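You operate a simulated robot arm through the tools that you are given. There is no shell and no other tool. Be economical: measure what you need, move in short steps, check, and stop when the job is done.

The job below is to be done with a simulated two-armed robot. You get a single attempt, and the scene is never put back.

## Task
Prove the trough's relief at 6 bar, then let the pressure off.
Fine: red dial to 6, yellow valve shut; pump to 6 bar and a stroke or two over; black valve open till 0 bar, and shut; red dial back to 10.

Only the result counts: the job must be done as asked and must still hold three seconds after the hand-in. Knocking over, shifting, dropping, spilling or breaking anything else fails it.

## Robot
Two 7-joint arms with fingered hands on one trunk, on a base that drives. Base frame: it is fixed to the floor where the robot stands at the start and does not move with it; the origin is under the middle of the robot, x ahead of it, y to its left, z up. Units: cm, degrees, N and s.
The left shoulder is at the start at [6.9, 14.9, 138.5], the right one opposite. Places, roughly: black knob beside the trough [50, 0, 90]; black valve on the trough panel [80, 10, 100]; blue valve on the trough panel [90, 40, 100]; green valve under the trough [40, 30, 60]; joined pipe with a green band (34x6x6 cm) [70, 20, 80]; joined pipe with a red band (34x6x6 cm) [80, 20, 80]; joined pipe with a yellow band (34x6x6 cm) [60, 30, 80]; lever of the blue pump [60, -20, 100]; purple valve on the trough panel [80, -10, 100]; red dial on the trough panel [80, 0, 120]; white knob beside the trough [70, 50, 90]; yellow valve on the trough panel [90, 20, 100]. Payload 3.6 kg a hand.
The TCP of each hand is the grasp point between the finger pads, 2.5 cm short of the fingertips. In the tool frame z runs along the fingers and y along their closing line. The gripper opens to 8.8 cm. The gripper's body begins 2.9 cm behind the TCP. The gripper is a hand of 4 fingers: y runs from the thumb to the fingers, the wrist lies at [-1.3, -9.7, -16.2] in the tool frame, and closing takes about 1.5 s.
Orientation is that of the tool frame in the base frame, as a unit quaternion [x, y, z, w]. With the fingers straight down and the wrist toward the robot, the tool's x, y and z point along [0, 1, 0], [1, 0, 0] and [0, 0, -1] of the base frame.

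## Interface
- The arms move only by the tool step_arm. It takes "left_deltas", "right_deltas" or both (then of equal length, played together; a hand with none holds still); each is a list that holds one entry, the list of rows, each a list of 7 numbers: the finger opening in cm, from 0 to 8.8, then the shift along the base's x, y, z in cm, then the turn, a rotation vector about the base's x, y, z in degrees. In form: [[[hand, dx, dy, dz, ax, ay, az], ...]]. A call has 1 to 20 rows; each row shifts and turns the commanded pose from where the row before left it. Each row takes 0.2 s and may step no farther than 5 cm and 8.6 degrees from the row before; otherwise, or with a gripper value out of range, the whole call is refused. A pose out of reach is approached as far as the arm can. The call stops where the force on the tool passes 60 N (or 10 N more than at its start, if that is more) or the arm is blocked; 0.2 s more then pass. The fingers move at their own pace (about 4.5 cm/s each) and stop on an object; they squeeze with about 31 N. The grip force told is the motor's: it shows also when the fingers shut on nothing. Time passes only in rows, and 0.2 s behind the last, so rows that do not move let the fingers close. It gives the time, the measured TCP pose, the force on the tool (base axes), the opening and the grip force at its end, in the units of the frame above (readings bear some noise), with the torque about the TCP (base axes, N m) and any sound that the robot's microphone picked up.
- Cameras (640 x 400 px; columns grow to the right, rows downward): "scene" is now at [12.98, 0.05, 161.77]; the picture's right is [0.09, -1.00, 0.00], its down [-0.73, -0.06, -0.68] and it looks along [0.68, 0.06, -0.73] (base axes); focal length 214 px, centre (320, 200). "left" rides on the left gripper at [-6.4, -8.3, -9.8] in its tool frame; the picture's right is [-0.62, -0.37, 0.69], its down [0.71, -0.63, 0.30] and it looks along [0.33, 0.68, 0.65] (tool axes); focal length 265 px, centre (320, 200). "right" rides on the right gripper at [6.4, -8.3, -9.8] in its tool frame; the picture's right is [-0.62, 0.37, -0.69], its down [-0.71, -0.63, 0.30] and it looks along [-0.32, 0.68, 0.65] (tool axes); focal length 265 px, centre (320, 200). There is no depth. A picture from a camera that has moved, and an enlarged one, comes with that camera's place and axes in the base frame and with its lens. The place of the scene camera against the robot may be out by one fixed shift of up to 2.5 cm in any direction.
- snapshot(camera): a new picture of that camera. It takes no simulated time.
- lift_body(by): slides the trunk up (or, below 0, down) by that many cm; the arms and the scene camera ride with it, the base frame stays. It gives what a move gives, with no picture.
- drive_base(legs): drives the robot by 1 to 6 legs, each [ahead, left, turn to the left] in cm, cm and degrees, along the robot's own axes; the way and the turn of a leg run together, so that a leg with both is an arc; at most 150 cm and 180 degrees a leg. The arms and the cameras ride along, it lands a little off, and it stops where it bumps. It gives what a move gives.
- preshape(shape, hand): the hand has 4 fingers and takes this shape, open, in about a second: jaw (thumb against the fingers, like two jaws); tri (thumb and two fingers); tip (a fingertip pinch); poke (one finger out to press); point (the index stretched); flat (the hand flat); cup (the hand cupped); fist (a fist). The gripper value then closes the fingers along that shape, each until it touches; the sizes above hold for jaw. It gives what a move gives, with no picture.
- pan_tilt(pan, tilt): turns the head with the scene camera to pan (to the left, within 86 degrees either way) and tilt (down, from -29 to 69), counted from straight ahead of the robot. It gives what a move gives.
- close_up(camera, box): a new picture of the part [left, top, right, bottom] of that camera's present view, enlarged. It takes no simulated time.
- sign_off(): hands the job in; it is judged then, once.

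Go step by step. Nothing tells you exact positions but the pictures and the camera data: compare them with the known pose of the tool, close in by small moves and look again before you grip or let go. The budget is 120 turns and 88 pictures, counting those below and the enlarged ones. Unless the task says otherwise, let go and move clear before handing in, and close with one line.

The tools are called after "Request:" as name(argument=value, ...) on one line, values as JSON. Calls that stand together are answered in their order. step_arm: Moves the arms, as the interface text tells. Its arguments: {"type":"object","properties":{"left_deltas":{"type":"array","items":{"type":"array","items":{"type":"array","items":{"type":"number"}}}},"right_deltas":{"type":"array","items":{"type":"array","items":{"type":"array","items":{"type":"number"}}}}},"required":[]} The other tools are called the same way: lift_body (by) slides the trunk up or down; preshape (shape, hand) gives the hand a shape; drive_base (legs) drives the base; pan_tilt (pan, tilt) turns the head that bears the scene camera; snapshot (camera) takes a picture; close_up (camera, box) takes an enlarged picture of a part of a camera's view; sign_off () hands the job in.

At the start:

```text
time_s: 0.0
left_position: [50.27, 18.89, 141.5]
left_tool_rot: [0.707, 0.707, -0.001, 0.001]
left_wrist_force: [-0.3, 0.4, 0.0]
left_wrist_torque: [0.01, 0.03, 0.01]
left_finger_gap: 8.75
left_finger_force: 0.1
left_shape: jaw
right_position: [55.15, -18.77, 138.2]
right_tool_rot: [0.707, 0.707, 0.0, 0.0]
right_wrist_force: [-0.1, -0.2, -0.8]
right_wrist_torque: [-0.01, 0.04, 0.01]
right_finger_gap: 8.75
right_finger_force: 0.1
right_shape: jaw
trunk travel left (down, up): [-87.5, 6.5]
robot x, y, heading: [0.09, 0.21, -0.0]
head pan, tilt: [4.9, 46.9]
```

scene: 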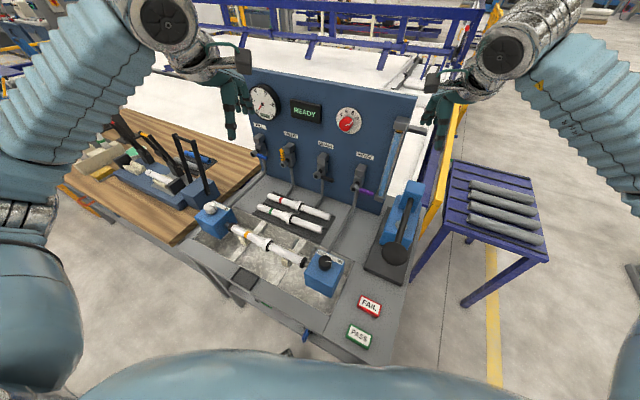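
right: 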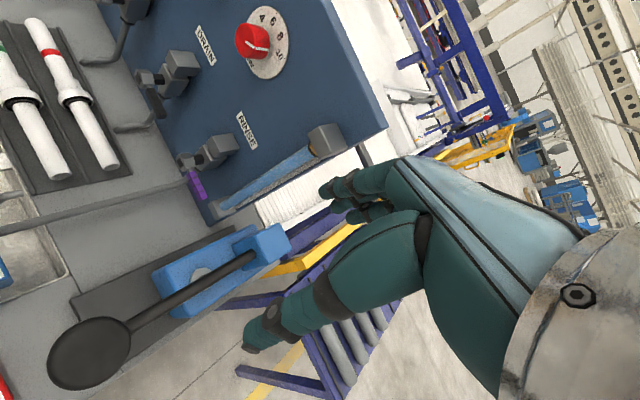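
left: 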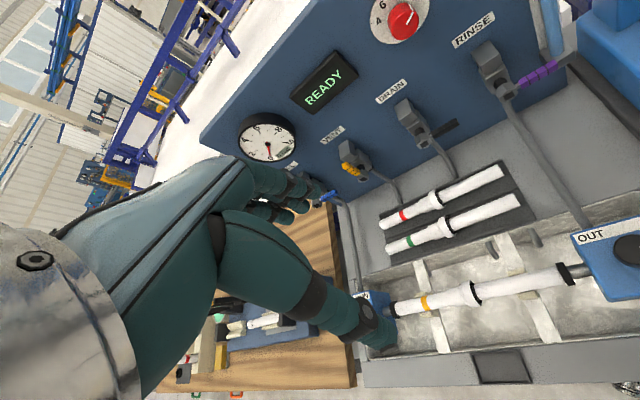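

The panel with gauge, display, red dial and four valves is ahead; the pump is at the right. I look closer at the panel first.

Request:
close_up(camera="scene", box=[230, 70, 430, 220])

Request:
close_up(camera="right", box=[40, 0, 340, 200])

Request:
close_up(camera="left", box=[220, 0, 560, 220])

```text
2.67 times, centred on (330, 145) of scene
camera zoom: at [12.98, 0.05, 161.77], right [0.09, -1.0, 0.0], down [-0.73, -0.06, -0.68], along [0.68, 0.06, -0.73], focal length 572 px, centre (293, 347)
```

zoom: 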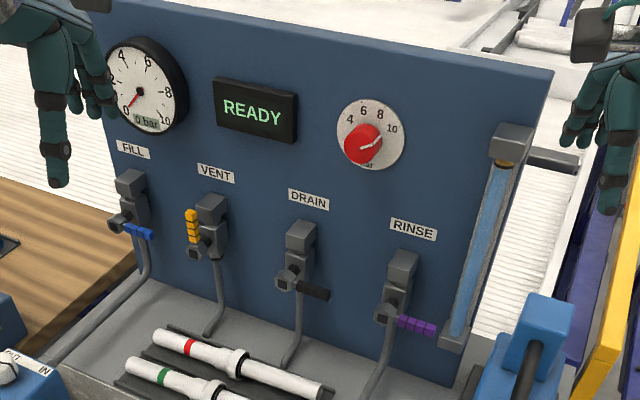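

```text
2.00 times, centred on (190, 100) of right
camera zoom: at [46.93, -12.36, 148.14], right [0.37, -0.62, 0.69], down [-0.63, -0.71, -0.3], along [0.68, -0.32, -0.65], focal length 531 px, centre (580, 400)
```

zoom: 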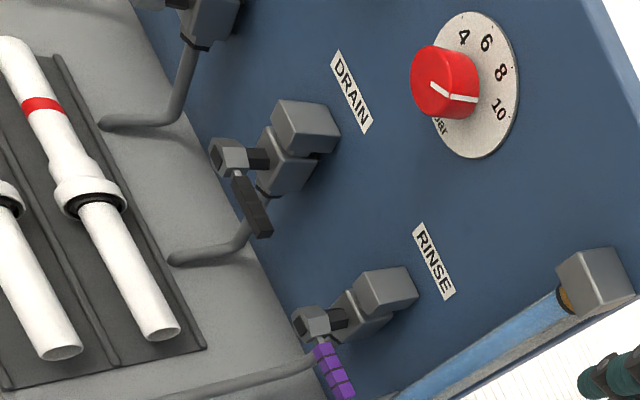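

```text
1.82 times, centred on (390, 110) of left
camera zoom: at [41.75, 12.52, 151.42], right [-0.37, -0.62, -0.69], down [-0.63, 0.71, -0.31], along [0.68, 0.32, -0.65], focal length 483 px, centre (193, 364)
```

zoom: 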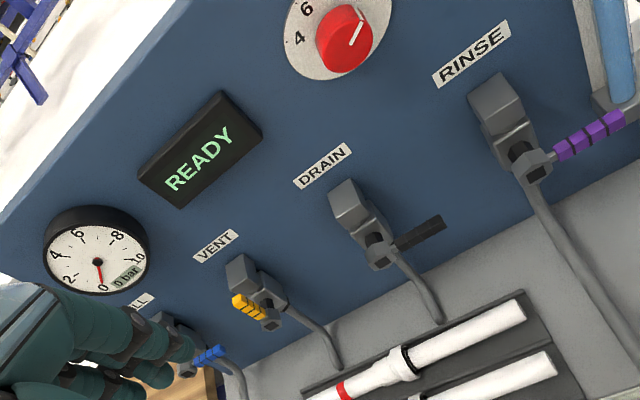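

The panel is yawed about 21°, with the red dial near [83,-2,124] and the black hub near [81,7.5,102.5]. I need to know how close the base can go, so I look down and to the sides.

Request:
pan_tilt(pan=-25, tilt=69)

Request:
snapshot(camera="scene")

```text
time_s: 0.9
left_position: [50.24, 18.99, 141.48]
left_tool_rot: [0.707, 0.707, -0.001, 0.001]
left_wrist_force: [0.2, 0.9, 0.3]
left_wrist_torque: [0.0, 0.0, 0.0]
left_finger_gap: 8.74
left_finger_force: 0.0
left_shape: jaw
right_position: [55.24, -18.77, 138.3]
right_tool_rot: [0.707, 0.707, -0.001, 0.0]
right_wrist_force: [-0.3, -0.2, 0.4]
right_wrist_torque: [-0.02, 0.0, 0.0]
right_finger_gap: 8.78
right_finger_force: 0.0
right_shape: jaw
trunk travel left (down, up): [-87.5, 6.5]
robot x, y, heading: [-0.42, 0.11, 0.3]
head pan, tilt: [-25.0, 68.8]
```

```text
81 pictures are left
camera scene: at [10.19, -2.95, 159.15], right [-0.42, -0.91, 0.0], down [-0.84, 0.39, -0.36], along [0.33, -0.15, -0.93], focal length 214 px, centre (320, 200)
```

scene: 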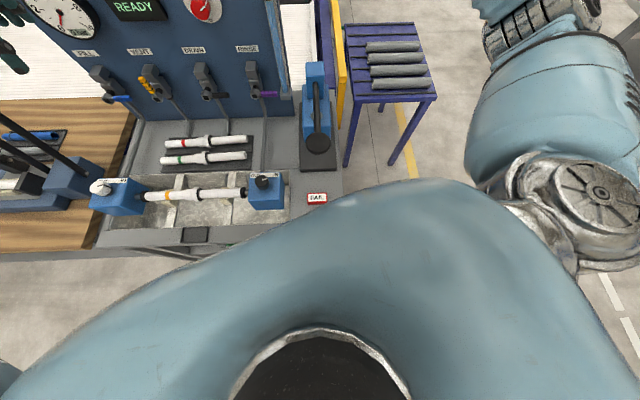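

I can't see under the trough from here; I back off to see its legs and underside.

Request:
drive_base(legs=[[-80, 0, 0]])

Request:
pan_tilt(pan=0, tilt=45)

Request:
snapshot(camera="scene")

```text
time_s: 5.2
left_position: [-29.01, 18.79, 141.47]
left_tool_rot: [0.705, 0.709, -0.001, -0.001]
left_wrist_force: [-0.5, -0.2, -0.4]
left_wrist_torque: [-0.02, 0.0, 0.0]
left_finger_gap: 8.77
left_finger_force: 0.1
left_shape: jaw
right_position: [-23.85, -18.96, 138.06]
right_tool_rot: [0.706, 0.708, 0.0, 0.0]
right_wrist_force: [-0.5, -0.9, 0.1]
right_wrist_torque: [0.01, 0.0, 0.01]
right_finger_gap: 8.79
right_finger_force: 0.0
right_shape: jaw
trunk travel left (down, up): [-87.5, 6.5]
robot x, y, heading: [-79.92, 0.06, -0.1]
head pan, tilt: [-25.0, 68.8]
```

```text
time_s: 6.1
left_position: [-29.18, 19.0, 141.51]
left_tool_rot: [0.706, 0.709, 0.0, 0.001]
left_wrist_force: [0.5, -0.1, 0.6]
left_wrist_torque: [0.01, 0.03, -0.01]
left_finger_gap: 8.78
left_finger_force: 0.0
left_shape: jaw
right_position: [-24.04, -18.71, 138.18]
right_tool_rot: [0.706, 0.708, 0.0, 0.001]
right_wrist_force: [-0.3, 0.0, -0.2]
right_wrist_torque: [0.03, -0.04, 0.03]
right_finger_gap: 8.77
right_finger_force: 0.1
right_shape: jaw
trunk travel left (down, up): [-87.5, 6.5]
robot x, y, heading: [-79.83, -0.41, 0.3]
head pan, tilt: [0.0, 45.0]
```

```text
80 pictures are left
camera scene: at [-66.5, -0.65, 162.03], right [0.0, -1.0, 0.0], down [-0.71, 0.0, -0.71], along [0.71, 0.0, -0.71], focal length 214 px, centre (320, 200)
```

scene: 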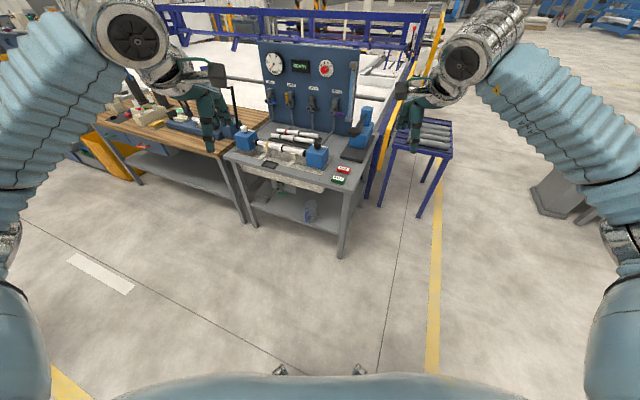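

The bench stands on legs with a low shelf. I check what the two nubs at the bottom of the picture (probably the base front) are, and the bench legs.

Request:
close_up(camera="scene", box=[220, 330, 420, 400])

Request:
close_up(camera="scene", box=[200, 120, 400, 280])

```text
3.20 times, centred on (320, 365) of scene
camera zoom: at [-66.5, -0.65, 162.03], right [0.0, -1.0, 0.0], down [-0.71, 0.0, -0.71], along [0.71, 0.0, -0.71], focal length 686 px, centre (320, -328)
```

zoom: 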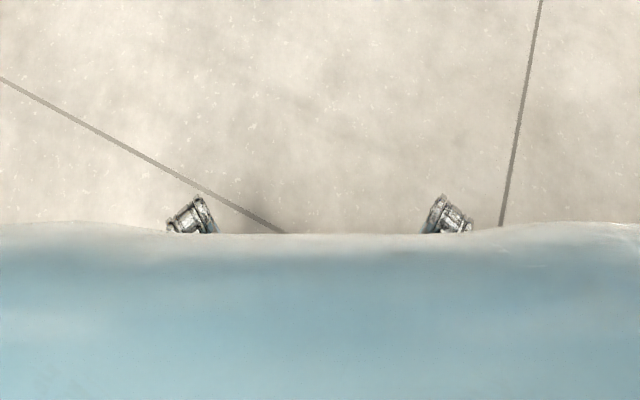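

```text
2.50 times, centred on (300, 200) of scene
camera zoom: at [-66.5, -0.65, 162.03], right [0.0, -1.0, 0.0], down [-0.71, 0.0, -0.71], along [0.71, 0.0, -0.71], focal length 536 px, centre (370, 200)
```

zoom: 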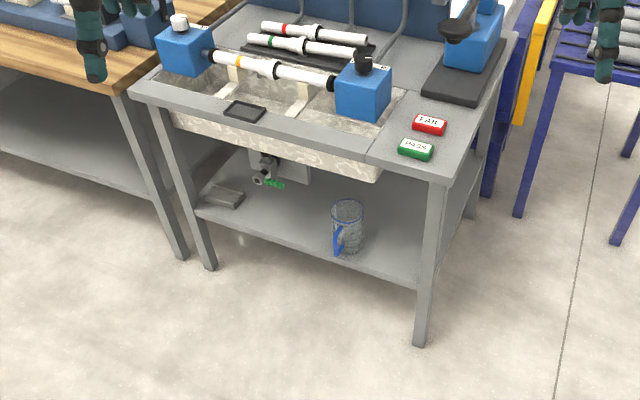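

Before driving in, I test in free space how far each arm reaches with the fingers pointing ahead.

Request:
step_arm(left_deltas=[[[8.8, 0, 0, -2, 0, -8.2, 0], [8.8, 0, 0, -2, 0, -8.2, 0], [8.8, 0, 0, -2, 0, -8.2, 0], [8.8, 0, 0, -2, 0, -8.2, 0], [8.8, 0, 0, -2, 0, -8.2, 0], [8.8, 0, 0, -2, 0, -8.2, 0], [8.8, 0, 0, -2, 0, -8.2, 0], [8.8, 0, 0, 0, 0, -8.2, 0], [8.8, 0, 0, 0, 0, -8.2, 0], [8.8, 0, 0, 0, 0, -8.2, 0], [8.8, 0, 0, 0, 0, -8, 0], [8.8, 0, 0, 0, 0, 0, 0]]], right_deltas=[[[8.8, 0, 0, -2, 0, -8.2, 0], [8.8, 0, 0, -2, 0, -8.2, 0], [8.8, 0, 0, -2, 0, -8.2, 0], [8.8, 0, 0, -2, 0, -8.2, 0], [8.8, 0, 0, -2, 0, -8.2, 0], [8.8, 0, 0, -2, 0, -8.2, 0], [8.8, 0, 0, -2, 0, -8.2, 0], [8.8, 0, 0, 0, 0, -8.2, 0], [8.8, 0, 0, 0, 0, -8.2, 0], [8.8, 0, 0, 0, 0, -8.2, 0], [8.8, 0, 0, 0, 0, -8, 0], [8.8, 0, 0, 0, 0, 0, 0]]])

Request:
step_arm(left_deltas=[[[8.8, 4, 0, 0, 0, 0, 0], [8.8, 4, 0, 0, 0, 0, 0], [8.8, 4, 0, 0, 0, 0, 0], [8.8, 4, 0, 0, 0, 0, 0], [8.8, 4, 0, 0, 0, 0, 0], [8.8, 4, 0, 0, 0, 0, 0], [8.8, 4, 0, 0, 0, 0, 0], [8.8, 0, 0, 0, 0, 0, 0]]], right_deltas=[[[8.8, 4, 0, 0, 0, 0, 0], [8.8, 4, 0, 0, 0, 0, 0], [8.8, 4, 0, 0, 0, 0, 0], [8.8, 4, 0, 0, 0, 0, 0], [8.8, 4, 0, 0, 0, 0, 0], [8.8, 4, 0, 0, 0, 0, 0], [8.8, 4, 0, 0, 0, 0, 0], [8.8, 0, 0, 0, 0, 0, 0]]])

```text
time_s: 8.7
left_position: [-29.27, 19.04, 127.43]
left_tool_rot: [0.499, 0.501, 0.499, 0.502]
left_wrist_force: [0.4, 0.1, -0.1]
left_wrist_torque: [0.0, 0.03, 0.0]
left_finger_gap: 8.8
left_finger_force: 0.1
left_shape: jaw
right_position: [-23.95, -18.67, 129.51]
right_tool_rot: [0.672, 0.675, 0.215, 0.216]
right_wrist_force: [0.4, -0.7, 0.1]
right_wrist_torque: [0.03, -0.01, 0.02]
right_finger_gap: 8.78
right_finger_force: 0.1
right_shape: jaw
right hand out of reach, approached as far as the arm can: row 5, 6, 7, 8, 9, 10, 11
trunk travel left (down, up): [-87.5, 6.5]
robot x, y, heading: [-79.55, -0.07, 0.3]
head pan, tilt: [0.0, 45.0]
```

```text
time_s: 10.5
left_position: [-1.06, 18.81, 127.57]
left_tool_rot: [0.5, 0.5, 0.498, 0.502]
left_wrist_force: [0.2, 0.3, -0.1]
left_wrist_torque: [-0.01, -0.01, -0.02]
left_finger_gap: 8.76
left_finger_force: 0.1
left_shape: jaw
right_position: [4.05, -18.53, 129.54]
right_tool_rot: [0.671, 0.675, 0.216, 0.217]
right_wrist_force: [0.0, -0.7, 0.1]
right_wrist_torque: [0.01, 0.0, 0.01]
right_finger_gap: 8.79
right_finger_force: 0.0
right_shape: jaw
trunk travel left (down, up): [-87.5, 6.5]
robot x, y, heading: [-79.71, -0.06, 0.2]
head pan, tilt: [0.0, 45.0]
```

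The left arm reaches 78 cm ahead with the fingers forward, so I can stay near the starting distance. The right hand stuck partway through its turn; I continue it from the extended pose.

Request:
step_arm(right_deltas=[[[8.8, 0, 0, 0, 0, -8.2, 0], [8.8, 0, 0, 0, 0, -8.2, 0], [8.8, 0, 0, 0, 0, -8.2, 0], [8.8, 0, 0, 0, 0, -8.2, 0], [8.8, 0, 0, 0, 0, -8.2, 0], [8.8, 0, 0, 0, 0, -8.2, 0], [8.8, 0, 0, 0, 0, -5.6, 0], [8.8, 0, 0, 0, 0, 0, 0]]])

```text
time_s: 12.3
left_position: [-1.02, 18.76, 127.5]
left_tool_rot: [0.5, 0.501, 0.498, 0.502]
left_wrist_force: [0.8, 0.8, 0.7]
left_wrist_torque: [0.05, 0.0, 0.01]
left_finger_gap: 8.76
left_finger_force: 0.0
left_shape: jaw
right_position: [4.04, -18.65, 129.37]
right_tool_rot: [0.655, 0.658, 0.263, 0.264]
right_wrist_force: [0.5, 0.4, -1.3]
right_wrist_torque: [0.01, 0.02, -0.01]
right_finger_gap: 8.77
right_finger_force: 0.0
right_shape: jaw
right hand out of reach, approached as far as the arm can: row 2, 3, 4, 5, 6, 7
trunk travel left (down, up): [-87.5, 6.5]
robot x, y, heading: [-79.62, -0.37, 0.2]
head pan, tilt: [0.0, 45.0]
```

Too far out for the right hand; I pull it back about 14 cm and turn again.

Request:
step_arm(right_deltas=[[[8.8, -4, 0, -1, 0, 0, 0], [8.8, -4, 0, -1, 0, 0, 0], [8.8, -4, 0, -1, 0, 0, 0], [8.8, -2, 0, -1, 0, -8, 0], [8.8, 0, 0, 0, 0, -8, 0], [8.8, 0, 0, 0, 0, -8, 0], [8.8, 0, 0, 0, 0, -8, 0], [8.8, 0, 0, 0, 0, -8, 0], [8.8, 0, 0, 0, 0, -6.3, 0], [8.8, 0, 0, 0, 0, 0, 0]]])

```text
time_s: 14.5
left_position: [-1.22, 18.81, 127.62]
left_tool_rot: [0.499, 0.501, 0.499, 0.501]
left_wrist_force: [0.7, -0.1, -0.4]
left_wrist_torque: [-0.03, 0.02, -0.03]
left_finger_gap: 8.77
left_finger_force: 0.1
left_shape: jaw
right_position: [0.74, -20.97, 129.67]
right_tool_rot: [0.658, 0.661, 0.261, 0.251]
right_wrist_force: [-0.6, -0.3, 0.1]
right_wrist_torque: [0.0, -0.03, 0.02]
right_finger_gap: 8.79
right_finger_force: 0.0
right_shape: jaw
right hand out of reach, approached as far as the arm can: row 1, 2, 3, 4, 5, 6, 7, 8, 9
trunk travel left (down, up): [-87.5, 6.5]
robot x, y, heading: [-79.53, -0.26, 0.3]
head pan, tilt: [0.0, 45.0]
```

The right arm is against a joint limit; I turn it back down and retract so it can take the same path the left took.

Request:
step_arm(right_deltas=[[[8.8, 0, 0, 1, 0, 8, 0], [8.8, -2, 0, 1, 0, 8, 0], [8.8, -4, 0, 1, 0, 8, 0], [8.8, -4, 0, 1, 0, 8, 0], [8.8, -4, 0, 1, 0, 8, 0], [8.8, -4, 0, 1, 0, 3, 0], [8.8, -4, 0, 1, 0, 0, 0], [8.8, -4, 0, 1, 0, 0, 0], [8.8, -4, 0, 1, 0, 0, 0], [8.8, -4, 0, 1, 0, 0, 0], [8.8, 0, 0, 0, 0, 0, 0]]])

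```text
time_s: 16.9
left_position: [-1.18, 18.93, 127.55]
left_tool_rot: [0.499, 0.501, 0.498, 0.502]
left_wrist_force: [-0.4, 0.6, 0.5]
left_wrist_torque: [-0.01, 0.01, 0.01]
left_finger_gap: 8.77
left_finger_force: 0.0
left_shape: jaw
right_position: [-33.17, -20.56, 140.02]
right_tool_rot: [0.708, 0.706, 0.001, -0.009]
right_wrist_force: [0.5, 0.3, -0.4]
right_wrist_torque: [0.0, -0.01, 0.01]
right_finger_gap: 8.79
right_finger_force: 0.1
right_shape: jaw
trunk travel left (down, up): [-87.5, 6.5]
robot x, y, heading: [-79.48, -0.13, 0.0]
head pan, tilt: [0.0, 45.0]
```

Request:
step_arm(right_deltas=[[[8.8, 0, 0, -2, 0, -8.2, 0], [8.8, 0, 0, -2, 0, -8.2, 0], [8.8, 0, 0, -2, 0, -8.2, 0], [8.8, 0, 0, -2, 0, -8.2, 0], [8.8, 0, 0, -2, 0, -8.2, 0], [8.8, 0, 0, -2, 0, -8.2, 0], [8.8, 0, 0, -2, 0, -8.2, 0], [8.8, 0, 0, 0, 0, -8.2, 0], [8.8, 0, 0, 0, 0, -8.2, 0], [8.8, 0, 0, 0, 0, -8.2, 0], [8.8, 0, 0, 0, 0, -8, 0], [8.8, 0, 0, 0, 0, 0, 0]]])

```text
time_s: 19.5
left_position: [-1.25, 18.78, 127.59]
left_tool_rot: [0.5, 0.5, 0.499, 0.501]
left_wrist_force: [-0.6, -0.2, -0.7]
left_wrist_torque: [-0.04, -0.04, 0.03]
left_finger_gap: 8.76
left_finger_force: 0.1
left_shape: jaw
right_position: [-30.07, -20.41, 136.45]
right_tool_rot: [0.638, 0.668, 0.271, 0.272]
right_wrist_force: [0.7, 0.3, 0.0]
right_wrist_torque: [0.0, -0.02, 0.01]
right_finger_gap: 8.82
right_finger_force: 0.0
right_shape: jaw
right hand out of reach, approached as far as the arm can: row 4, 5, 6, 7, 8, 9, 10, 11
trunk travel left (down, up): [-87.5, 6.5]
robot x, y, heading: [-79.8, 0.13, 0.1]
head pan, tilt: [0.0, 45.0]
```

The left arm can serve the whole panel while the right works the pump, so I put the right hand back to pointing down, retract the left, then drive to face the panel squarely.

Request:
step_arm(right_deltas=[[[8.8, 0, 0, 0, 0, 8, 0], [8.8, 0, 0, 0, 0, 8, 0], [8.8, 0, 0, 0, 0, 8, 0], [8.8, 0, 0, 0, 0, 8, 0], [8.8, 0, 0, 0, 0, 8, 0], [8.8, 0, 0, 0, 0, 4, 0], [8.8, 0, 0, 0, 0, 0, 0], [8.8, 0, 0, 0, 0, 0, 0]]], left_deltas=[[[8.8, -4, 0, 0, 0, 0, 0], [8.8, -4, 0, 0, 0, 0, 0], [8.8, -4, 0, 0, 0, 0, 0], [8.8, -4, 0, 0, 0, 0, 0], [8.8, -4, 0, 0, 0, 0, 0], [8.8, -4, 0, 0, 0, 0, 0], [8.8, -4, 0, 0, 0, 0, 0], [8.8, 0, 0, 0, 0, 0, 0]]])

Request:
drive_base(legs=[[0, 0, -21.2], [0, 57, 0], [60, 0, 0]])

Request:
snapshot(camera="scene")

```text
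time_s: 21.3
left_position: [-29.06, 19.24, 127.53]
left_tool_rot: [0.499, 0.502, 0.498, 0.502]
left_wrist_force: [-0.1, -0.6, 0.0]
left_wrist_torque: [-0.01, 0.01, 0.02]
left_finger_gap: 8.78
left_finger_force: 0.1
left_shape: jaw
right_position: [-29.86, -20.44, 136.55]
right_tool_rot: [0.693, 0.721, 0.01, 0.002]
right_wrist_force: [-1.1, -0.2, -0.2]
right_wrist_torque: [-0.03, 0.07, 0.02]
right_finger_gap: 8.8
right_finger_force: 0.0
right_shape: jaw
trunk travel left (down, up): [-87.5, 6.5]
robot x, y, heading: [-79.85, 0.02, 0.3]
head pan, tilt: [0.0, 45.0]
```

```text
time_s: 28.7
left_position: [52.11, 31.62, 127.38]
left_tool_rot: [0.581, 0.404, 0.4, 0.582]
left_wrist_force: [-0.5, 0.0, -0.3]
left_wrist_torque: [0.02, 0.04, -0.02]
left_finger_gap: 8.73
left_finger_force: 0.0
left_shape: jaw
right_position: [37.31, -5.15, 136.34]
right_tool_rot: [0.811, 0.586, 0.011, 0.004]
right_wrist_force: [-0.3, 1.1, 0.4]
right_wrist_torque: [0.0, 0.0, 0.03]
right_finger_gap: 8.79
right_finger_force: 0.1
right_shape: jaw
trunk travel left (down, up): [-87.5, 6.5]
robot x, y, heading: [-2.03, 30.98, -20.5]
head pan, tilt: [0.0, 45.0]
```

```text
77 pictures are left
camera scene: at [10.79, 26.06, 162.03], right [-0.35, -0.94, 0.0], down [-0.66, 0.25, -0.71], along [0.66, -0.25, -0.71], focal length 214 px, centre (320, 200)
```

scene: 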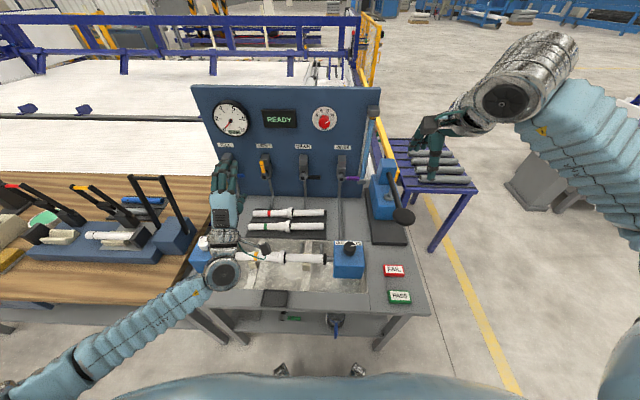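

Squared up. I drive ahead 13 cm to the working distance.

Request:
drive_base(legs=[[13, 0, -0.5]])

Request:
pan_tilt(pan=0, tilt=40)

Request:
snapshot(camera="scene")

Request:
snapshot(camera="left")

```text
time_s: 30.0
left_position: [64.39, 26.49, 127.36]
left_tool_rot: [0.582, 0.402, 0.4, 0.583]
left_wrist_force: [0.3, -0.1, -0.3]
left_wrist_torque: [-0.02, 0.02, 0.02]
left_finger_gap: 8.78
left_finger_force: 0.0
left_shape: jaw
right_position: [49.55, -10.04, 136.49]
right_tool_rot: [0.813, 0.582, 0.011, 0.005]
right_wrist_force: [0.5, 0.3, -0.5]
right_wrist_torque: [0.0, -0.01, 0.0]
right_finger_gap: 8.79
right_finger_force: 0.1
right_shape: jaw
trunk travel left (down, up): [-87.5, 6.5]
robot x, y, heading: [11.01, 26.51, -20.9]
head pan, tilt: [0.0, 45.0]
```

```text
time_s: 30.7
left_position: [64.39, 26.48, 127.37]
left_tool_rot: [0.582, 0.403, 0.399, 0.583]
left_wrist_force: [-0.2, 0.2, 0.5]
left_wrist_torque: [-0.02, 0.0, 0.03]
left_finger_gap: 8.79
left_finger_force: 0.0
left_shape: jaw
right_position: [49.61, -10.14, 136.42]
right_tool_rot: [0.813, 0.583, 0.011, 0.003]
right_wrist_force: [-0.2, -0.2, 0.4]
right_wrist_torque: [0.03, 0.02, 0.0]
right_finger_gap: 8.8
right_finger_force: 0.1
right_shape: jaw
trunk travel left (down, up): [-87.5, 6.5]
robot x, y, heading: [11.33, 26.18, -20.7]
head pan, tilt: [0.0, 40.0]
```

```text
76 pictures are left
camera scene: at [23.85, 21.04, 162.75], right [-0.36, -0.93, 0.0], down [-0.6, 0.23, -0.77], along [0.72, -0.27, -0.64], focal length 214 px, centre (320, 200)
```

scene: 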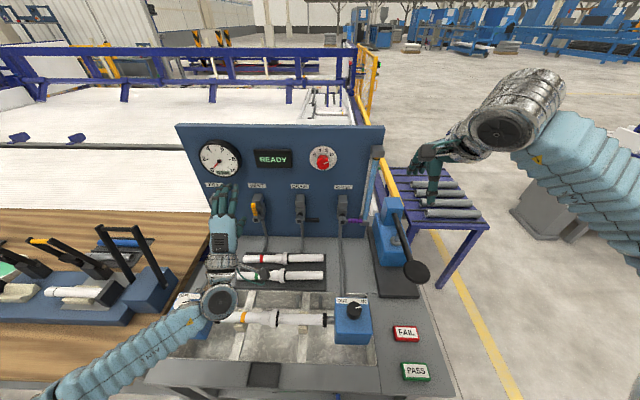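

```text
75 pictures are left
camera left: at [52.88, 24.1, 119.16], right [0.42, -0.83, -0.37], down [0.54, 0.56, -0.63], along [0.73, 0.07, 0.68], focal length 265 px, centre (320, 200)
```

left: 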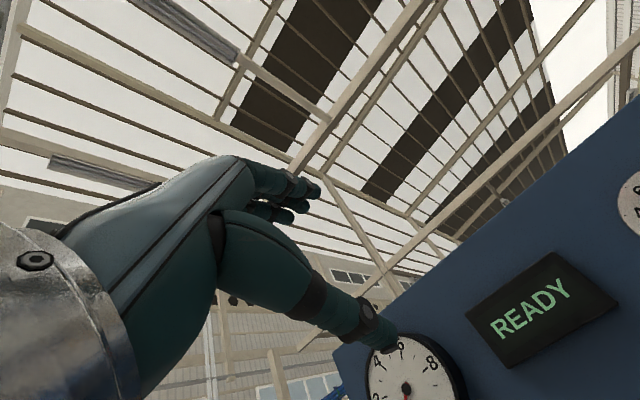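

Now a closer look at the dial, gauge and valves.

Request:
close_up(camera="scene", box=[190, 125, 390, 250])

Request:
close_up(camera="scene", box=[295, 135, 355, 180])

```text
3.20 times, centred on (290, 188) of scene
camera zoom: at [23.85, 21.04, 162.75], right [-0.36, -0.93, 0.0], down [-0.6, 0.23, -0.77], along [0.72, -0.27, -0.64], focal length 686 px, centre (416, 240)
```

zoom: 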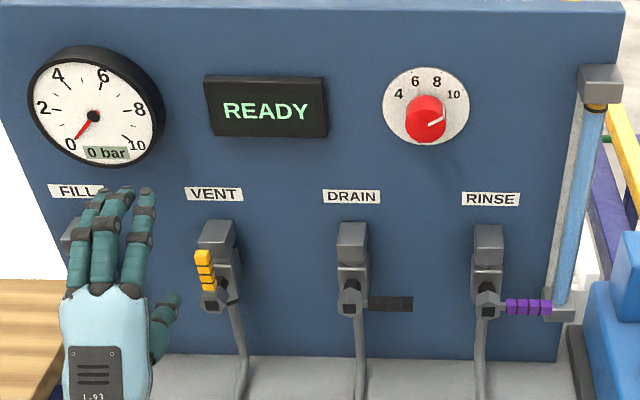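

```text
8.89 times, centred on (325, 158) of scene
camera zoom: at [23.85, 21.04, 162.75], right [-0.36, -0.93, 0.0], down [-0.6, 0.23, -0.77], along [0.72, -0.27, -0.64], focal length 1906 px, centre (276, 578)
```

zoom: 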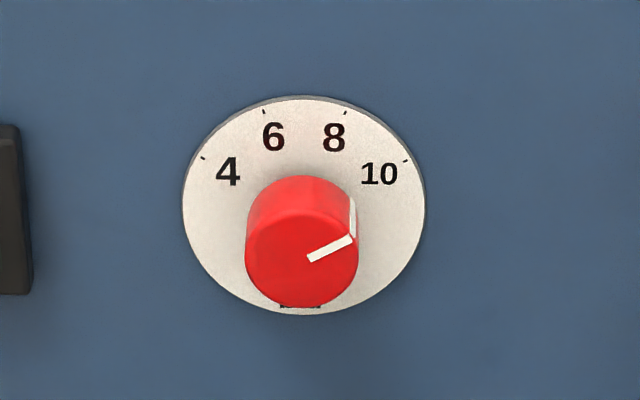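

The dial ticks are at about ±20° and ±60°, so 10→6 is about 80° counter-clockwise. I lower the trunk 12 cm so the left shoulder is nearer the dial height.

Request:
lift_body(by=-12)

Request:
step_arm(left_deltas=[[[8.8, -0.7, -1.9, 2, 7.5, -2.9, 0], [8.8, -0.7, -1.9, 2, 7.5, -2.9, 0], [8.8, -0.7, -1.9, 2, 7.5, -2.9, 0], [8.8, -0.7, -1.9, 1, 7.5, -2.9, 0], [8.8, -0.7, -1.9, 1, 7.5, -2.9, 0], [8.8, -0.7, -1.9, 0.5, 5, -1.9, 0], [8.8, -0.7, -1.9, 0, 0, 0, 0], [8.8, -0.7, -1.9, 0, 0, 0, 0], [8.8, -0.7, -1.9, 0, 0, 0, 0], [8.8, 0, 0, 0, 0, 0, 0]]])

Request:
snapshot(camera="left")

Request:
snapshot(camera="scene")

```text
time_s: 32.2
left_position: [64.4, 26.42, 115.52]
left_tool_rot: [0.582, 0.402, 0.4, 0.582]
left_wrist_force: [-0.4, -0.8, 0.5]
left_wrist_torque: [-0.02, 0.0, 0.0]
left_finger_gap: 8.79
left_finger_force: 0.1
left_shape: jaw
right_position: [49.5, -10.36, 124.42]
right_tool_rot: [0.812, 0.583, 0.012, 0.004]
right_wrist_force: [0.6, 0.1, 0.0]
right_wrist_torque: [-0.02, 0.04, -0.01]
right_finger_gap: 8.78
right_finger_force: 0.0
right_shape: jaw
trunk travel left (down, up): [-75.5, 18.5]
robot x, y, heading: [10.74, 26.28, -20.8]
head pan, tilt: [0.0, 40.0]
```

```text
time_s: 34.4
left_position: [58.22, 9.41, 124.21]
left_tool_rot: [0.692, 0.145, 0.595, 0.382]
left_wrist_force: [0.2, 0.2, 0.5]
left_wrist_torque: [0.02, 0.0, 0.03]
left_finger_gap: 8.79
left_finger_force: 0.1
left_shape: jaw
right_position: [49.4, -10.07, 124.62]
right_tool_rot: [0.812, 0.583, 0.01, 0.004]
right_wrist_force: [-0.2, 0.7, 0.0]
right_wrist_torque: [0.01, 0.01, 0.01]
right_finger_gap: 8.79
right_finger_force: 0.0
right_shape: jaw
trunk travel left (down, up): [-75.5, 18.5]
robot x, y, heading: [10.55, 26.4, -20.9]
head pan, tilt: [0.0, 40.0]
```

```text
72 pictures are left
camera left: at [49.33, 14.28, 113.78], right [0.58, -0.41, -0.7], down [0.62, 0.78, 0.07], along [0.52, -0.48, 0.71], focal length 265 px, centre (320, 200)
```

left: 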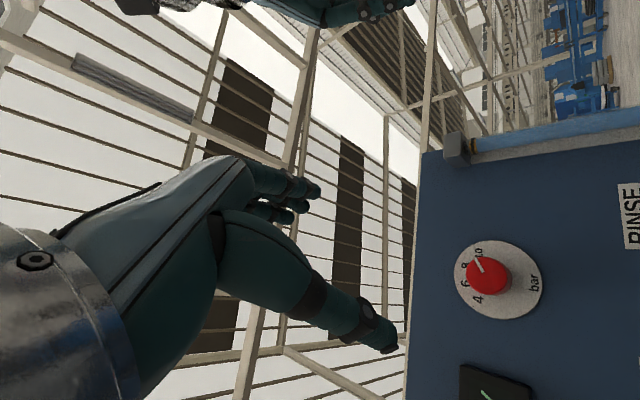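

```text
71 pictures are left
camera scene: at [23.73, 21.04, 150.76], right [-0.36, -0.93, 0.0], down [-0.6, 0.23, -0.77], along [0.72, -0.27, -0.64], focal length 214 px, centre (320, 200)
```

scene: 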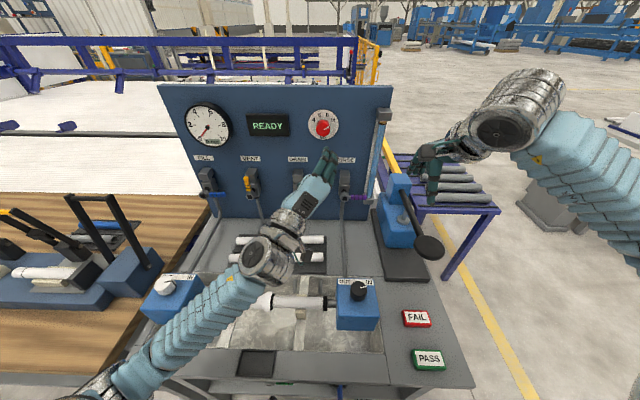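

The dial triangulates consistently at [83.3,-2.3,123.4]. I advance 20 cm along the panel normal with the fingers open and look.

Request:
step_arm(left_deltas=[[[8.8, 3.6, -1.79, -0.14, 0, 0, 0], [8.8, 3.6, -1.79, -0.14, 0, 0, 0], [8.8, 3.6, -1.79, -0.14, 0, 0, 0], [8.8, 3.6, -1.79, -0.14, 0, 0, 0], [8.8, 3.6, -1.79, -0.14, 0, 0, 0], [8.8, 0, 0, 0, 0, 0, 0]]])

Request:
snapshot(camera="left")

Request:
close_up(camera="scene", box=[240, 80, 400, 200])

```text
time_s: 35.8
left_position: [76.03, 0.51, 123.49]
left_tool_rot: [0.692, 0.145, 0.594, 0.384]
left_wrist_force: [0.0, 0.1, -0.2]
left_wrist_torque: [-0.02, 0.05, -0.01]
left_finger_gap: 8.8
left_finger_force: 0.1
left_shape: jaw
right_position: [49.46, -10.1, 124.46]
right_tool_rot: [0.812, 0.583, 0.011, 0.005]
right_wrist_force: [-0.4, -0.8, -0.3]
right_wrist_torque: [-0.01, -0.01, 0.04]
right_finger_gap: 8.8
right_finger_force: 0.0
right_shape: jaw
trunk travel left (down, up): [-75.5, 18.5]
robot x, y, heading: [10.99, 26.65, -20.8]
head pan, tilt: [0.0, 40.0]
```

```text
70 pictures are left
camera left: at [67.2, 5.39, 113.04], right [0.58, -0.41, -0.7], down [0.63, 0.78, 0.06], along [0.52, -0.47, 0.71], focal length 265 px, centre (320, 200)
```

left: 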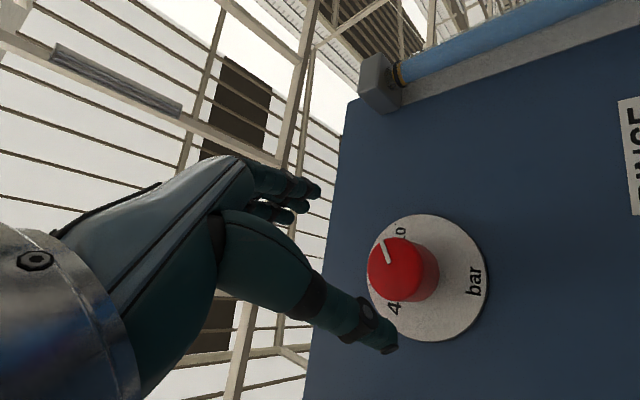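

```text
3.33 times, centred on (320, 140) of scene
camera zoom: at [23.6, 21.15, 150.78], right [-0.36, -0.93, 0.0], down [-0.6, 0.23, -0.77], along [0.72, -0.27, -0.64], focal length 715 px, centre (320, 400)
```

zoom: 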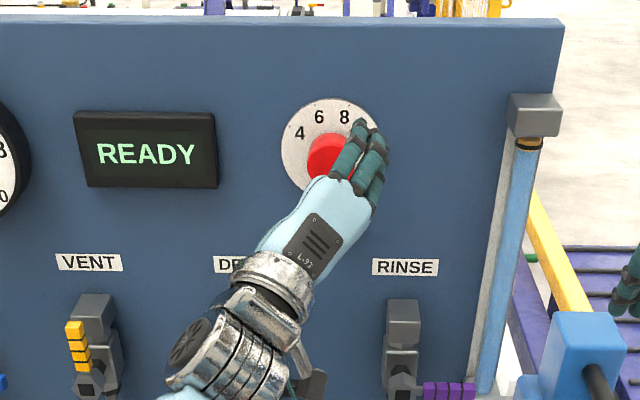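

Alignment is within half a centimetre. I correct it and advance onto the knob, then close.

Request:
step_arm(left_deltas=[[[8.8, 2.4, -0.8, -0.3, 0, 0, 0], [8.8, 2.4, -0.8, -0.2, 0, 0, 0], [8.8, 2.3, -0.85, 0, 0, 0, 0], [8.8, 0, 0, 0, 0, 0, 0]]])

Request:
snapshot(camera="left")

```text
time_s: 36.8
left_position: [83.37, -2.07, 122.72]
left_tool_rot: [0.693, 0.144, 0.593, 0.385]
left_wrist_force: [0.0, -0.4, 0.4]
left_wrist_torque: [0.0, -0.03, 0.02]
left_finger_gap: 8.78
left_finger_force: 0.0
left_shape: jaw
right_position: [49.51, -10.18, 124.45]
right_tool_rot: [0.813, 0.583, 0.011, 0.004]
right_wrist_force: [-0.3, -0.2, -0.1]
right_wrist_torque: [-0.02, 0.02, -0.04]
right_finger_gap: 8.79
right_finger_force: 0.0
right_shape: jaw
trunk travel left (down, up): [-75.5, 18.5]
robot x, y, heading: [11.05, 26.06, -20.9]
head pan, tilt: [0.0, 40.0]
```

```text
68 pictures are left
camera left: at [74.45, 2.79, 112.32], right [0.58, -0.41, -0.7], down [0.63, 0.78, 0.07], along [0.52, -0.48, 0.71], focal length 265 px, centre (320, 200)
```

left: 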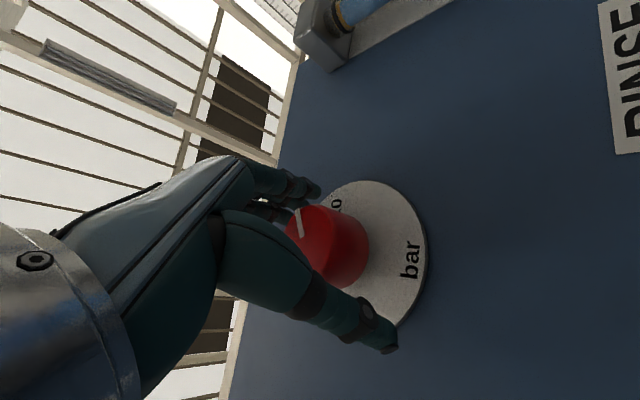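

The knob is between thumb and fingers. I close on it.

Request:
step_arm(left_deltas=[[[0, 0, 0, 0, 0, 0, 0], [0, 0, 0, 0, 0, 0, 0], [0, 0, 0, 0, 0, 0, 0], [0, 0, 0, 0, 0, 0, 0], [0, 0, 0, 0, 0, 0, 0], [0, 0, 0, 0, 0, 0, 0], [0, 0, 0, 0, 0, 0, 0], [0, 0, 0, 0, 0, 0, 0]]])

Request:
snapshot(camera="left")

```text
time_s: 38.6
left_position: [83.13, -1.99, 122.63]
left_tool_rot: [0.693, 0.145, 0.593, 0.384]
left_wrist_force: [-0.8, 1.4, -2.7]
left_wrist_torque: [0.05, 0.04, -0.02]
left_finger_gap: 3.63
left_finger_force: 30.6
left_shape: jaw
right_position: [49.59, -10.09, 124.5]
right_tool_rot: [0.812, 0.583, 0.01, 0.005]
right_wrist_force: [-0.8, 0.2, 0.3]
right_wrist_torque: [0.01, 0.04, 0.01]
right_finger_gap: 8.8
right_finger_force: 0.1
right_shape: jaw
trunk travel left (down, up): [-75.5, 18.5]
robot x, y, heading: [11.22, 26.13, -20.9]
head pan, tilt: [0.0, 40.0]
```

```text
67 pictures are left
camera left: at [74.45, 2.89, 112.26], right [0.58, -0.41, -0.7], down [0.62, 0.78, 0.06], along [0.52, -0.48, 0.71], focal length 265 px, centre (320, 200)
```

left: 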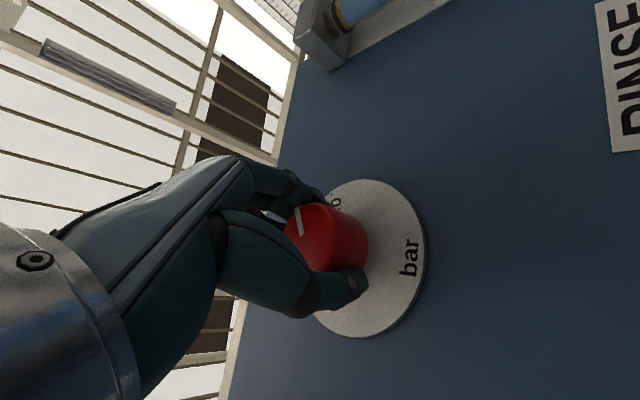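

Gripped at 3.6 cm. I turn counter-clockwise 40° first and check.

Request:
step_arm(left_deltas=[[[0, 0, 0, 0, -7.46, 2.9, 0], [0, 0, 0, 0, -7.46, 2.9, 0], [0, 0, 0, 0, -7.46, 2.9, 0], [0, 0, 0, 0, -7.46, 2.9, 0], [0, 0, 0, 0, -7.46, 2.9, 0], [0, 0, 0, 0, 0, 0, 0]]])

Request:
close_up(camera="scene", box=[290, 90, 370, 150])

Request:
snapshot(camera="left")

```text
time_s: 39.4
left_position: [84.08, -0.79, 122.07]
left_tool_rot: [0.653, 0.193, 0.583, 0.444]
left_wrist_force: [-10.1, -26.0, 7.8]
left_wrist_torque: [0.11, -0.15, -0.3]
left_finger_gap: 3.95
left_finger_force: 31.0
left_shape: jaw
right_position: [49.15, -10.6, 124.33]
right_tool_rot: [0.812, 0.583, 0.013, 0.003]
right_wrist_force: [0.5, -0.4, -0.2]
right_wrist_torque: [-0.04, -0.06, 0.05]
right_finger_gap: 8.83
right_finger_force: 0.1
right_shape: jaw
trunk travel left (down, up): [-75.5, 18.5]
robot x, y, heading: [10.99, 26.47, -20.8]
head pan, tilt: [0.0, 40.0]
stopped in row 4 (left hand): the arm was blocked; the commanded pose is now the measured one
```

```text
6.67 times, centred on (330, 120) of scene
camera zoom: at [23.31, 20.39, 150.75], right [-0.36, -0.93, -0.01], down [-0.6, 0.23, -0.77], along [0.72, -0.27, -0.64], focal length 1430 px, centre (253, 733)
```

zoom: 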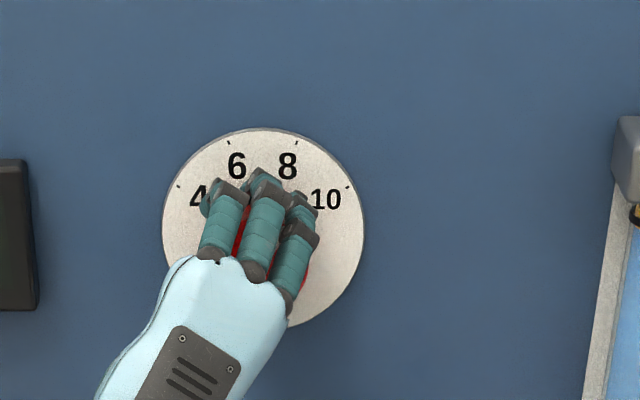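

```text
65 pictures are left
camera left: at [75.34, 2.28, 110.87], right [0.59, -0.53, -0.61], down [0.63, 0.78, -0.06], along [0.51, -0.35, 0.79], focal length 265 px, centre (320, 200)
```

left: 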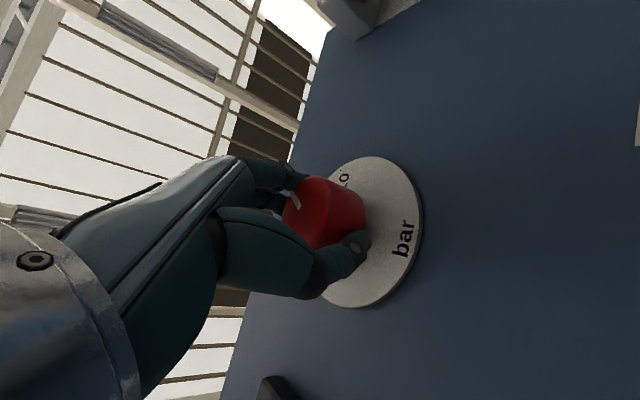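

The hand got pushed sideways off the turning centre after about 10–12°. I re-centre it and turn in slower steps.

Request:
step_arm(left_deltas=[[[0, -0.4, -0.6, 0.3, 0, 0, 0], [0, -0.5, -0.6, 0.2, 0, 0, 0], [0, 0, 0, 0, -2.8, 1.1, 0], [0, 0, 0, 0, -2.8, 1.1, 0], [0, 0, 0, 0, -2.8, 1.1, 0], [0, 0, 0, 0, 0, 0, 0]]])

Request:
snapshot(camera="left")

```text
time_s: 40.8
left_position: [84.06, -0.67, 121.42]
left_tool_rot: [0.64, 0.21, 0.585, 0.452]
left_wrist_force: [-2.0, -35.4, 28.3]
left_wrist_torque: [0.22, 0.19, 0.17]
left_finger_gap: 4.28
left_finger_force: 31.0
left_shape: jaw
right_position: [48.95, -10.98, 124.37]
right_tool_rot: [0.813, 0.583, 0.014, 0.002]
right_wrist_force: [-0.2, 0.3, 0.1]
right_wrist_torque: [-0.02, -0.01, 0.01]
right_finger_gap: 8.82
right_finger_force: 0.1
right_shape: jaw
trunk travel left (down, up): [-75.5, 18.5]
robot x, y, heading: [10.89, 26.49, -20.6]
head pan, tilt: [0.0, 40.0]
```

```text
64 pictures are left
camera left: at [75.37, 1.72, 110.12], right [0.6, -0.54, -0.59], down [0.61, 0.78, -0.09], along [0.51, -0.31, 0.8], focal length 265 px, centre (320, 200)
```

left: 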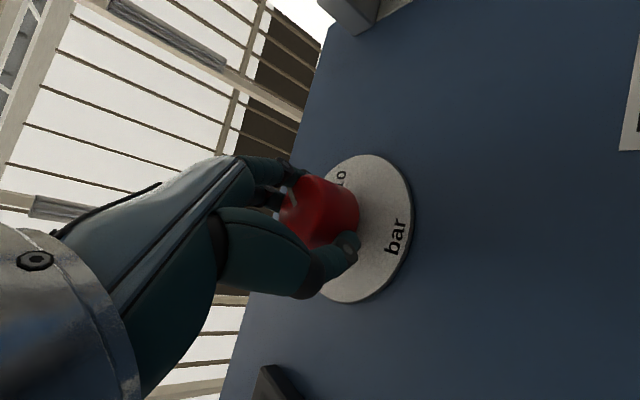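

Request:
close_up(camera="left", box=[230, 130, 430, 320])

Request:
close_up(camera="scene", box=[250, 90, 370, 190])

```text
2.11 times, centred on (330, 225) of left
camera zoom: at [75.37, 1.72, 110.12], right [0.6, -0.54, -0.59], down [0.61, 0.78, -0.09], along [0.51, -0.31, 0.8], focal length 559 px, centre (299, 147)
```

zoom: 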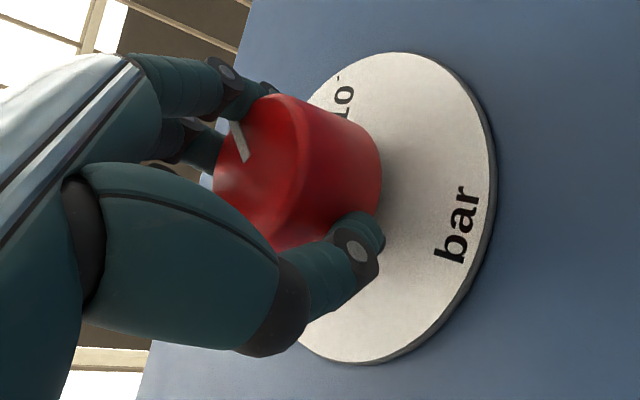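

```text
4.00 times, centred on (310, 140) of scene
camera zoom: at [23.03, 20.0, 150.78], right [-0.36, -0.93, -0.01], down [-0.6, 0.23, -0.77], along [0.72, -0.27, -0.64], focal length 858 px, centre (360, 440)
```

zoom: 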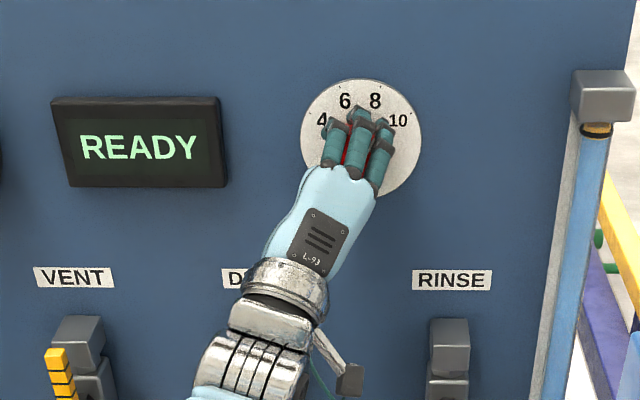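

The palm is most likely catching on the DRAIN valve block as the wrist swings down. I let go, back out, and will grip with the wrist out to the left instead, turning in two bites.

Request:
step_arm(left_deltas=[[[8.8, 0, 0, 0, 0, 0, 0], [8.8, 0, 0, 0, 0, 0, 0], [8.8, 0, 0, 0, 0, 0, 0], [8.8, 0, 0, 0, 0, 0, 0], [8.8, 0, 0, 0, 0, 0, 0], [8.8, 0, 0, 0, 0, 0, 0], [8.8, -2.8, 1.1, 0, 0, 0, 0], [8.8, -2.8, 1.1, 0, 0, 0, 0], [8.8, -2.8, 1.1, 0, 0, 0, 0], [8.8, -2.8, 1.1, 0, 0, 0, 0], [8.8, 0, 0, 0, 0, 0, 0]]])

Request:
close_up(camera="scene", box=[160, 80, 400, 230])

```text
time_s: 42.9
left_position: [77.68, 6.57, 121.72]
left_tool_rot: [0.631, 0.236, 0.594, 0.44]
left_wrist_force: [0.4, -0.6, -1.0]
left_wrist_torque: [0.02, 0.0, -0.04]
left_finger_gap: 8.79
left_finger_force: 0.0
left_shape: jaw
right_position: [49.39, -10.33, 124.41]
right_tool_rot: [0.812, 0.583, 0.011, 0.004]
right_wrist_force: [-0.3, -0.6, 0.0]
right_wrist_torque: [-0.02, -0.02, 0.01]
right_finger_gap: 8.79
right_finger_force: 0.1
right_shape: jaw
trunk travel left (down, up): [-75.5, 18.5]
robot x, y, heading: [10.89, 26.36, -20.4]
head pan, tilt: [0.0, 40.0]
stopped in row 10 (left hand): the arm was blocked; the commanded pose is now the measured one
```

```text
2.67 times, centred on (280, 155) of scene
camera zoom: at [23.66, 20.91, 150.77], right [-0.36, -0.93, 0.0], down [-0.6, 0.23, -0.77], along [0.72, -0.27, -0.64], focal length 572 px, centre (427, 320)
```

zoom: 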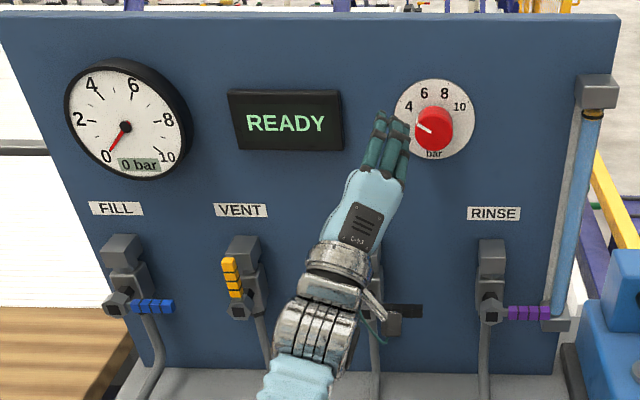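

The dial swung freely to below 4, and the arm itself seems obstructed somewhere. I look at the whole left arm.

Request:
pan_tilt(pan=30, tilt=50)

Request:
snapshot(camera="scene")

```text
time_s: 43.9
left_position: [77.71, 6.62, 121.85]
left_tool_rot: [0.631, 0.236, 0.593, 0.441]
left_wrist_force: [-0.1, 0.6, -0.1]
left_wrist_torque: [0.03, -0.01, -0.01]
left_finger_gap: 8.74
left_finger_force: 0.1
left_shape: jaw
right_position: [49.33, -10.1, 124.49]
right_tool_rot: [0.813, 0.582, 0.011, 0.005]
right_wrist_force: [0.4, 0.2, -0.3]
right_wrist_torque: [0.03, 0.03, 0.01]
right_finger_gap: 8.79
right_finger_force: 0.0
right_shape: jaw
trunk travel left (down, up): [-75.5, 18.5]
robot x, y, heading: [11.01, 26.53, -20.6]
head pan, tilt: [30.0, 50.0]
```

```text
60 pictures are left
camera scene: at [23.36, 25.22, 149.35], right [0.16, -0.99, 0.0], down [-0.76, -0.12, -0.64], along [0.63, 0.1, -0.77], focal length 214 px, centre (320, 200)
```

scene: 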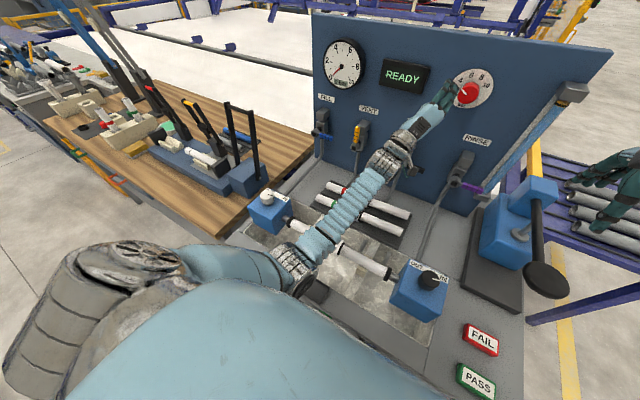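

The left elbow hangs low over the trough and is probably what gets blocked. I raise the trunk 16 cm to lift the elbow clear.

Request:
lift_body(by=16)

Request:
pan_tilt(pan=15, tilt=50)

Request:
snapshot(camera="scene")

```text
time_s: 45.7
left_position: [77.96, 6.63, 137.74]
left_tool_rot: [0.631, 0.237, 0.593, 0.441]
left_wrist_force: [-0.1, -0.5, 0.3]
left_wrist_torque: [-0.06, -0.01, -0.01]
left_finger_gap: 8.78
left_finger_force: 0.1
left_shape: jaw
right_position: [49.4, -10.12, 140.42]
right_tool_rot: [0.812, 0.583, 0.011, 0.004]
right_wrist_force: [-0.4, -0.3, -0.8]
right_wrist_torque: [0.0, 0.02, 0.05]
right_finger_gap: 8.81
right_finger_force: 0.0
right_shape: jaw
trunk travel left (down, up): [-91.5, 2.5]
robot x, y, heading: [11.08, 26.83, -20.8]
head pan, tilt: [30.0, 50.0]
```

```text
time_s: 46.5
left_position: [77.84, 6.63, 137.76]
left_tool_rot: [0.631, 0.236, 0.593, 0.441]
left_wrist_force: [0.3, -0.4, -0.2]
left_wrist_torque: [-0.02, -0.03, -0.01]
left_finger_gap: 8.76
left_finger_force: 0.1
left_shape: jaw
right_position: [49.47, -10.24, 140.43]
right_tool_rot: [0.812, 0.583, 0.011, 0.005]
right_wrist_force: [0.3, 0.6, 0.7]
right_wrist_torque: [0.0, 0.02, 0.03]
right_finger_gap: 8.79
right_finger_force: 0.0
right_shape: jaw
trunk travel left (down, up): [-91.5, 2.5]
robot x, y, heading: [10.85, 25.99, -20.7]
head pan, tilt: [15.0, 50.0]
```

```text
59 pictures are left
camera scene: at [23.44, 23.21, 165.34], right [-0.1, -0.99, 0.0], down [-0.76, 0.08, -0.64], along [0.64, -0.06, -0.77], focal length 214 px, centre (320, 200)
```

scene: 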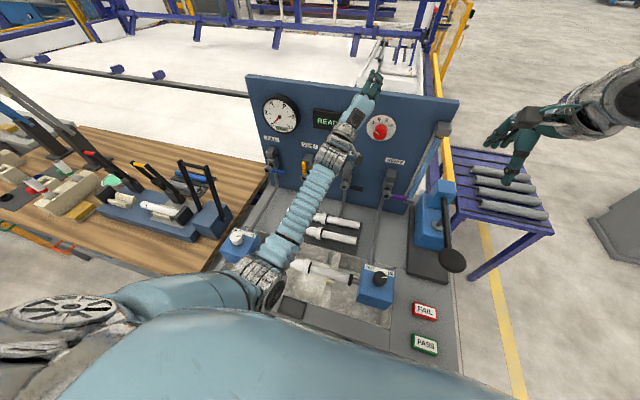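

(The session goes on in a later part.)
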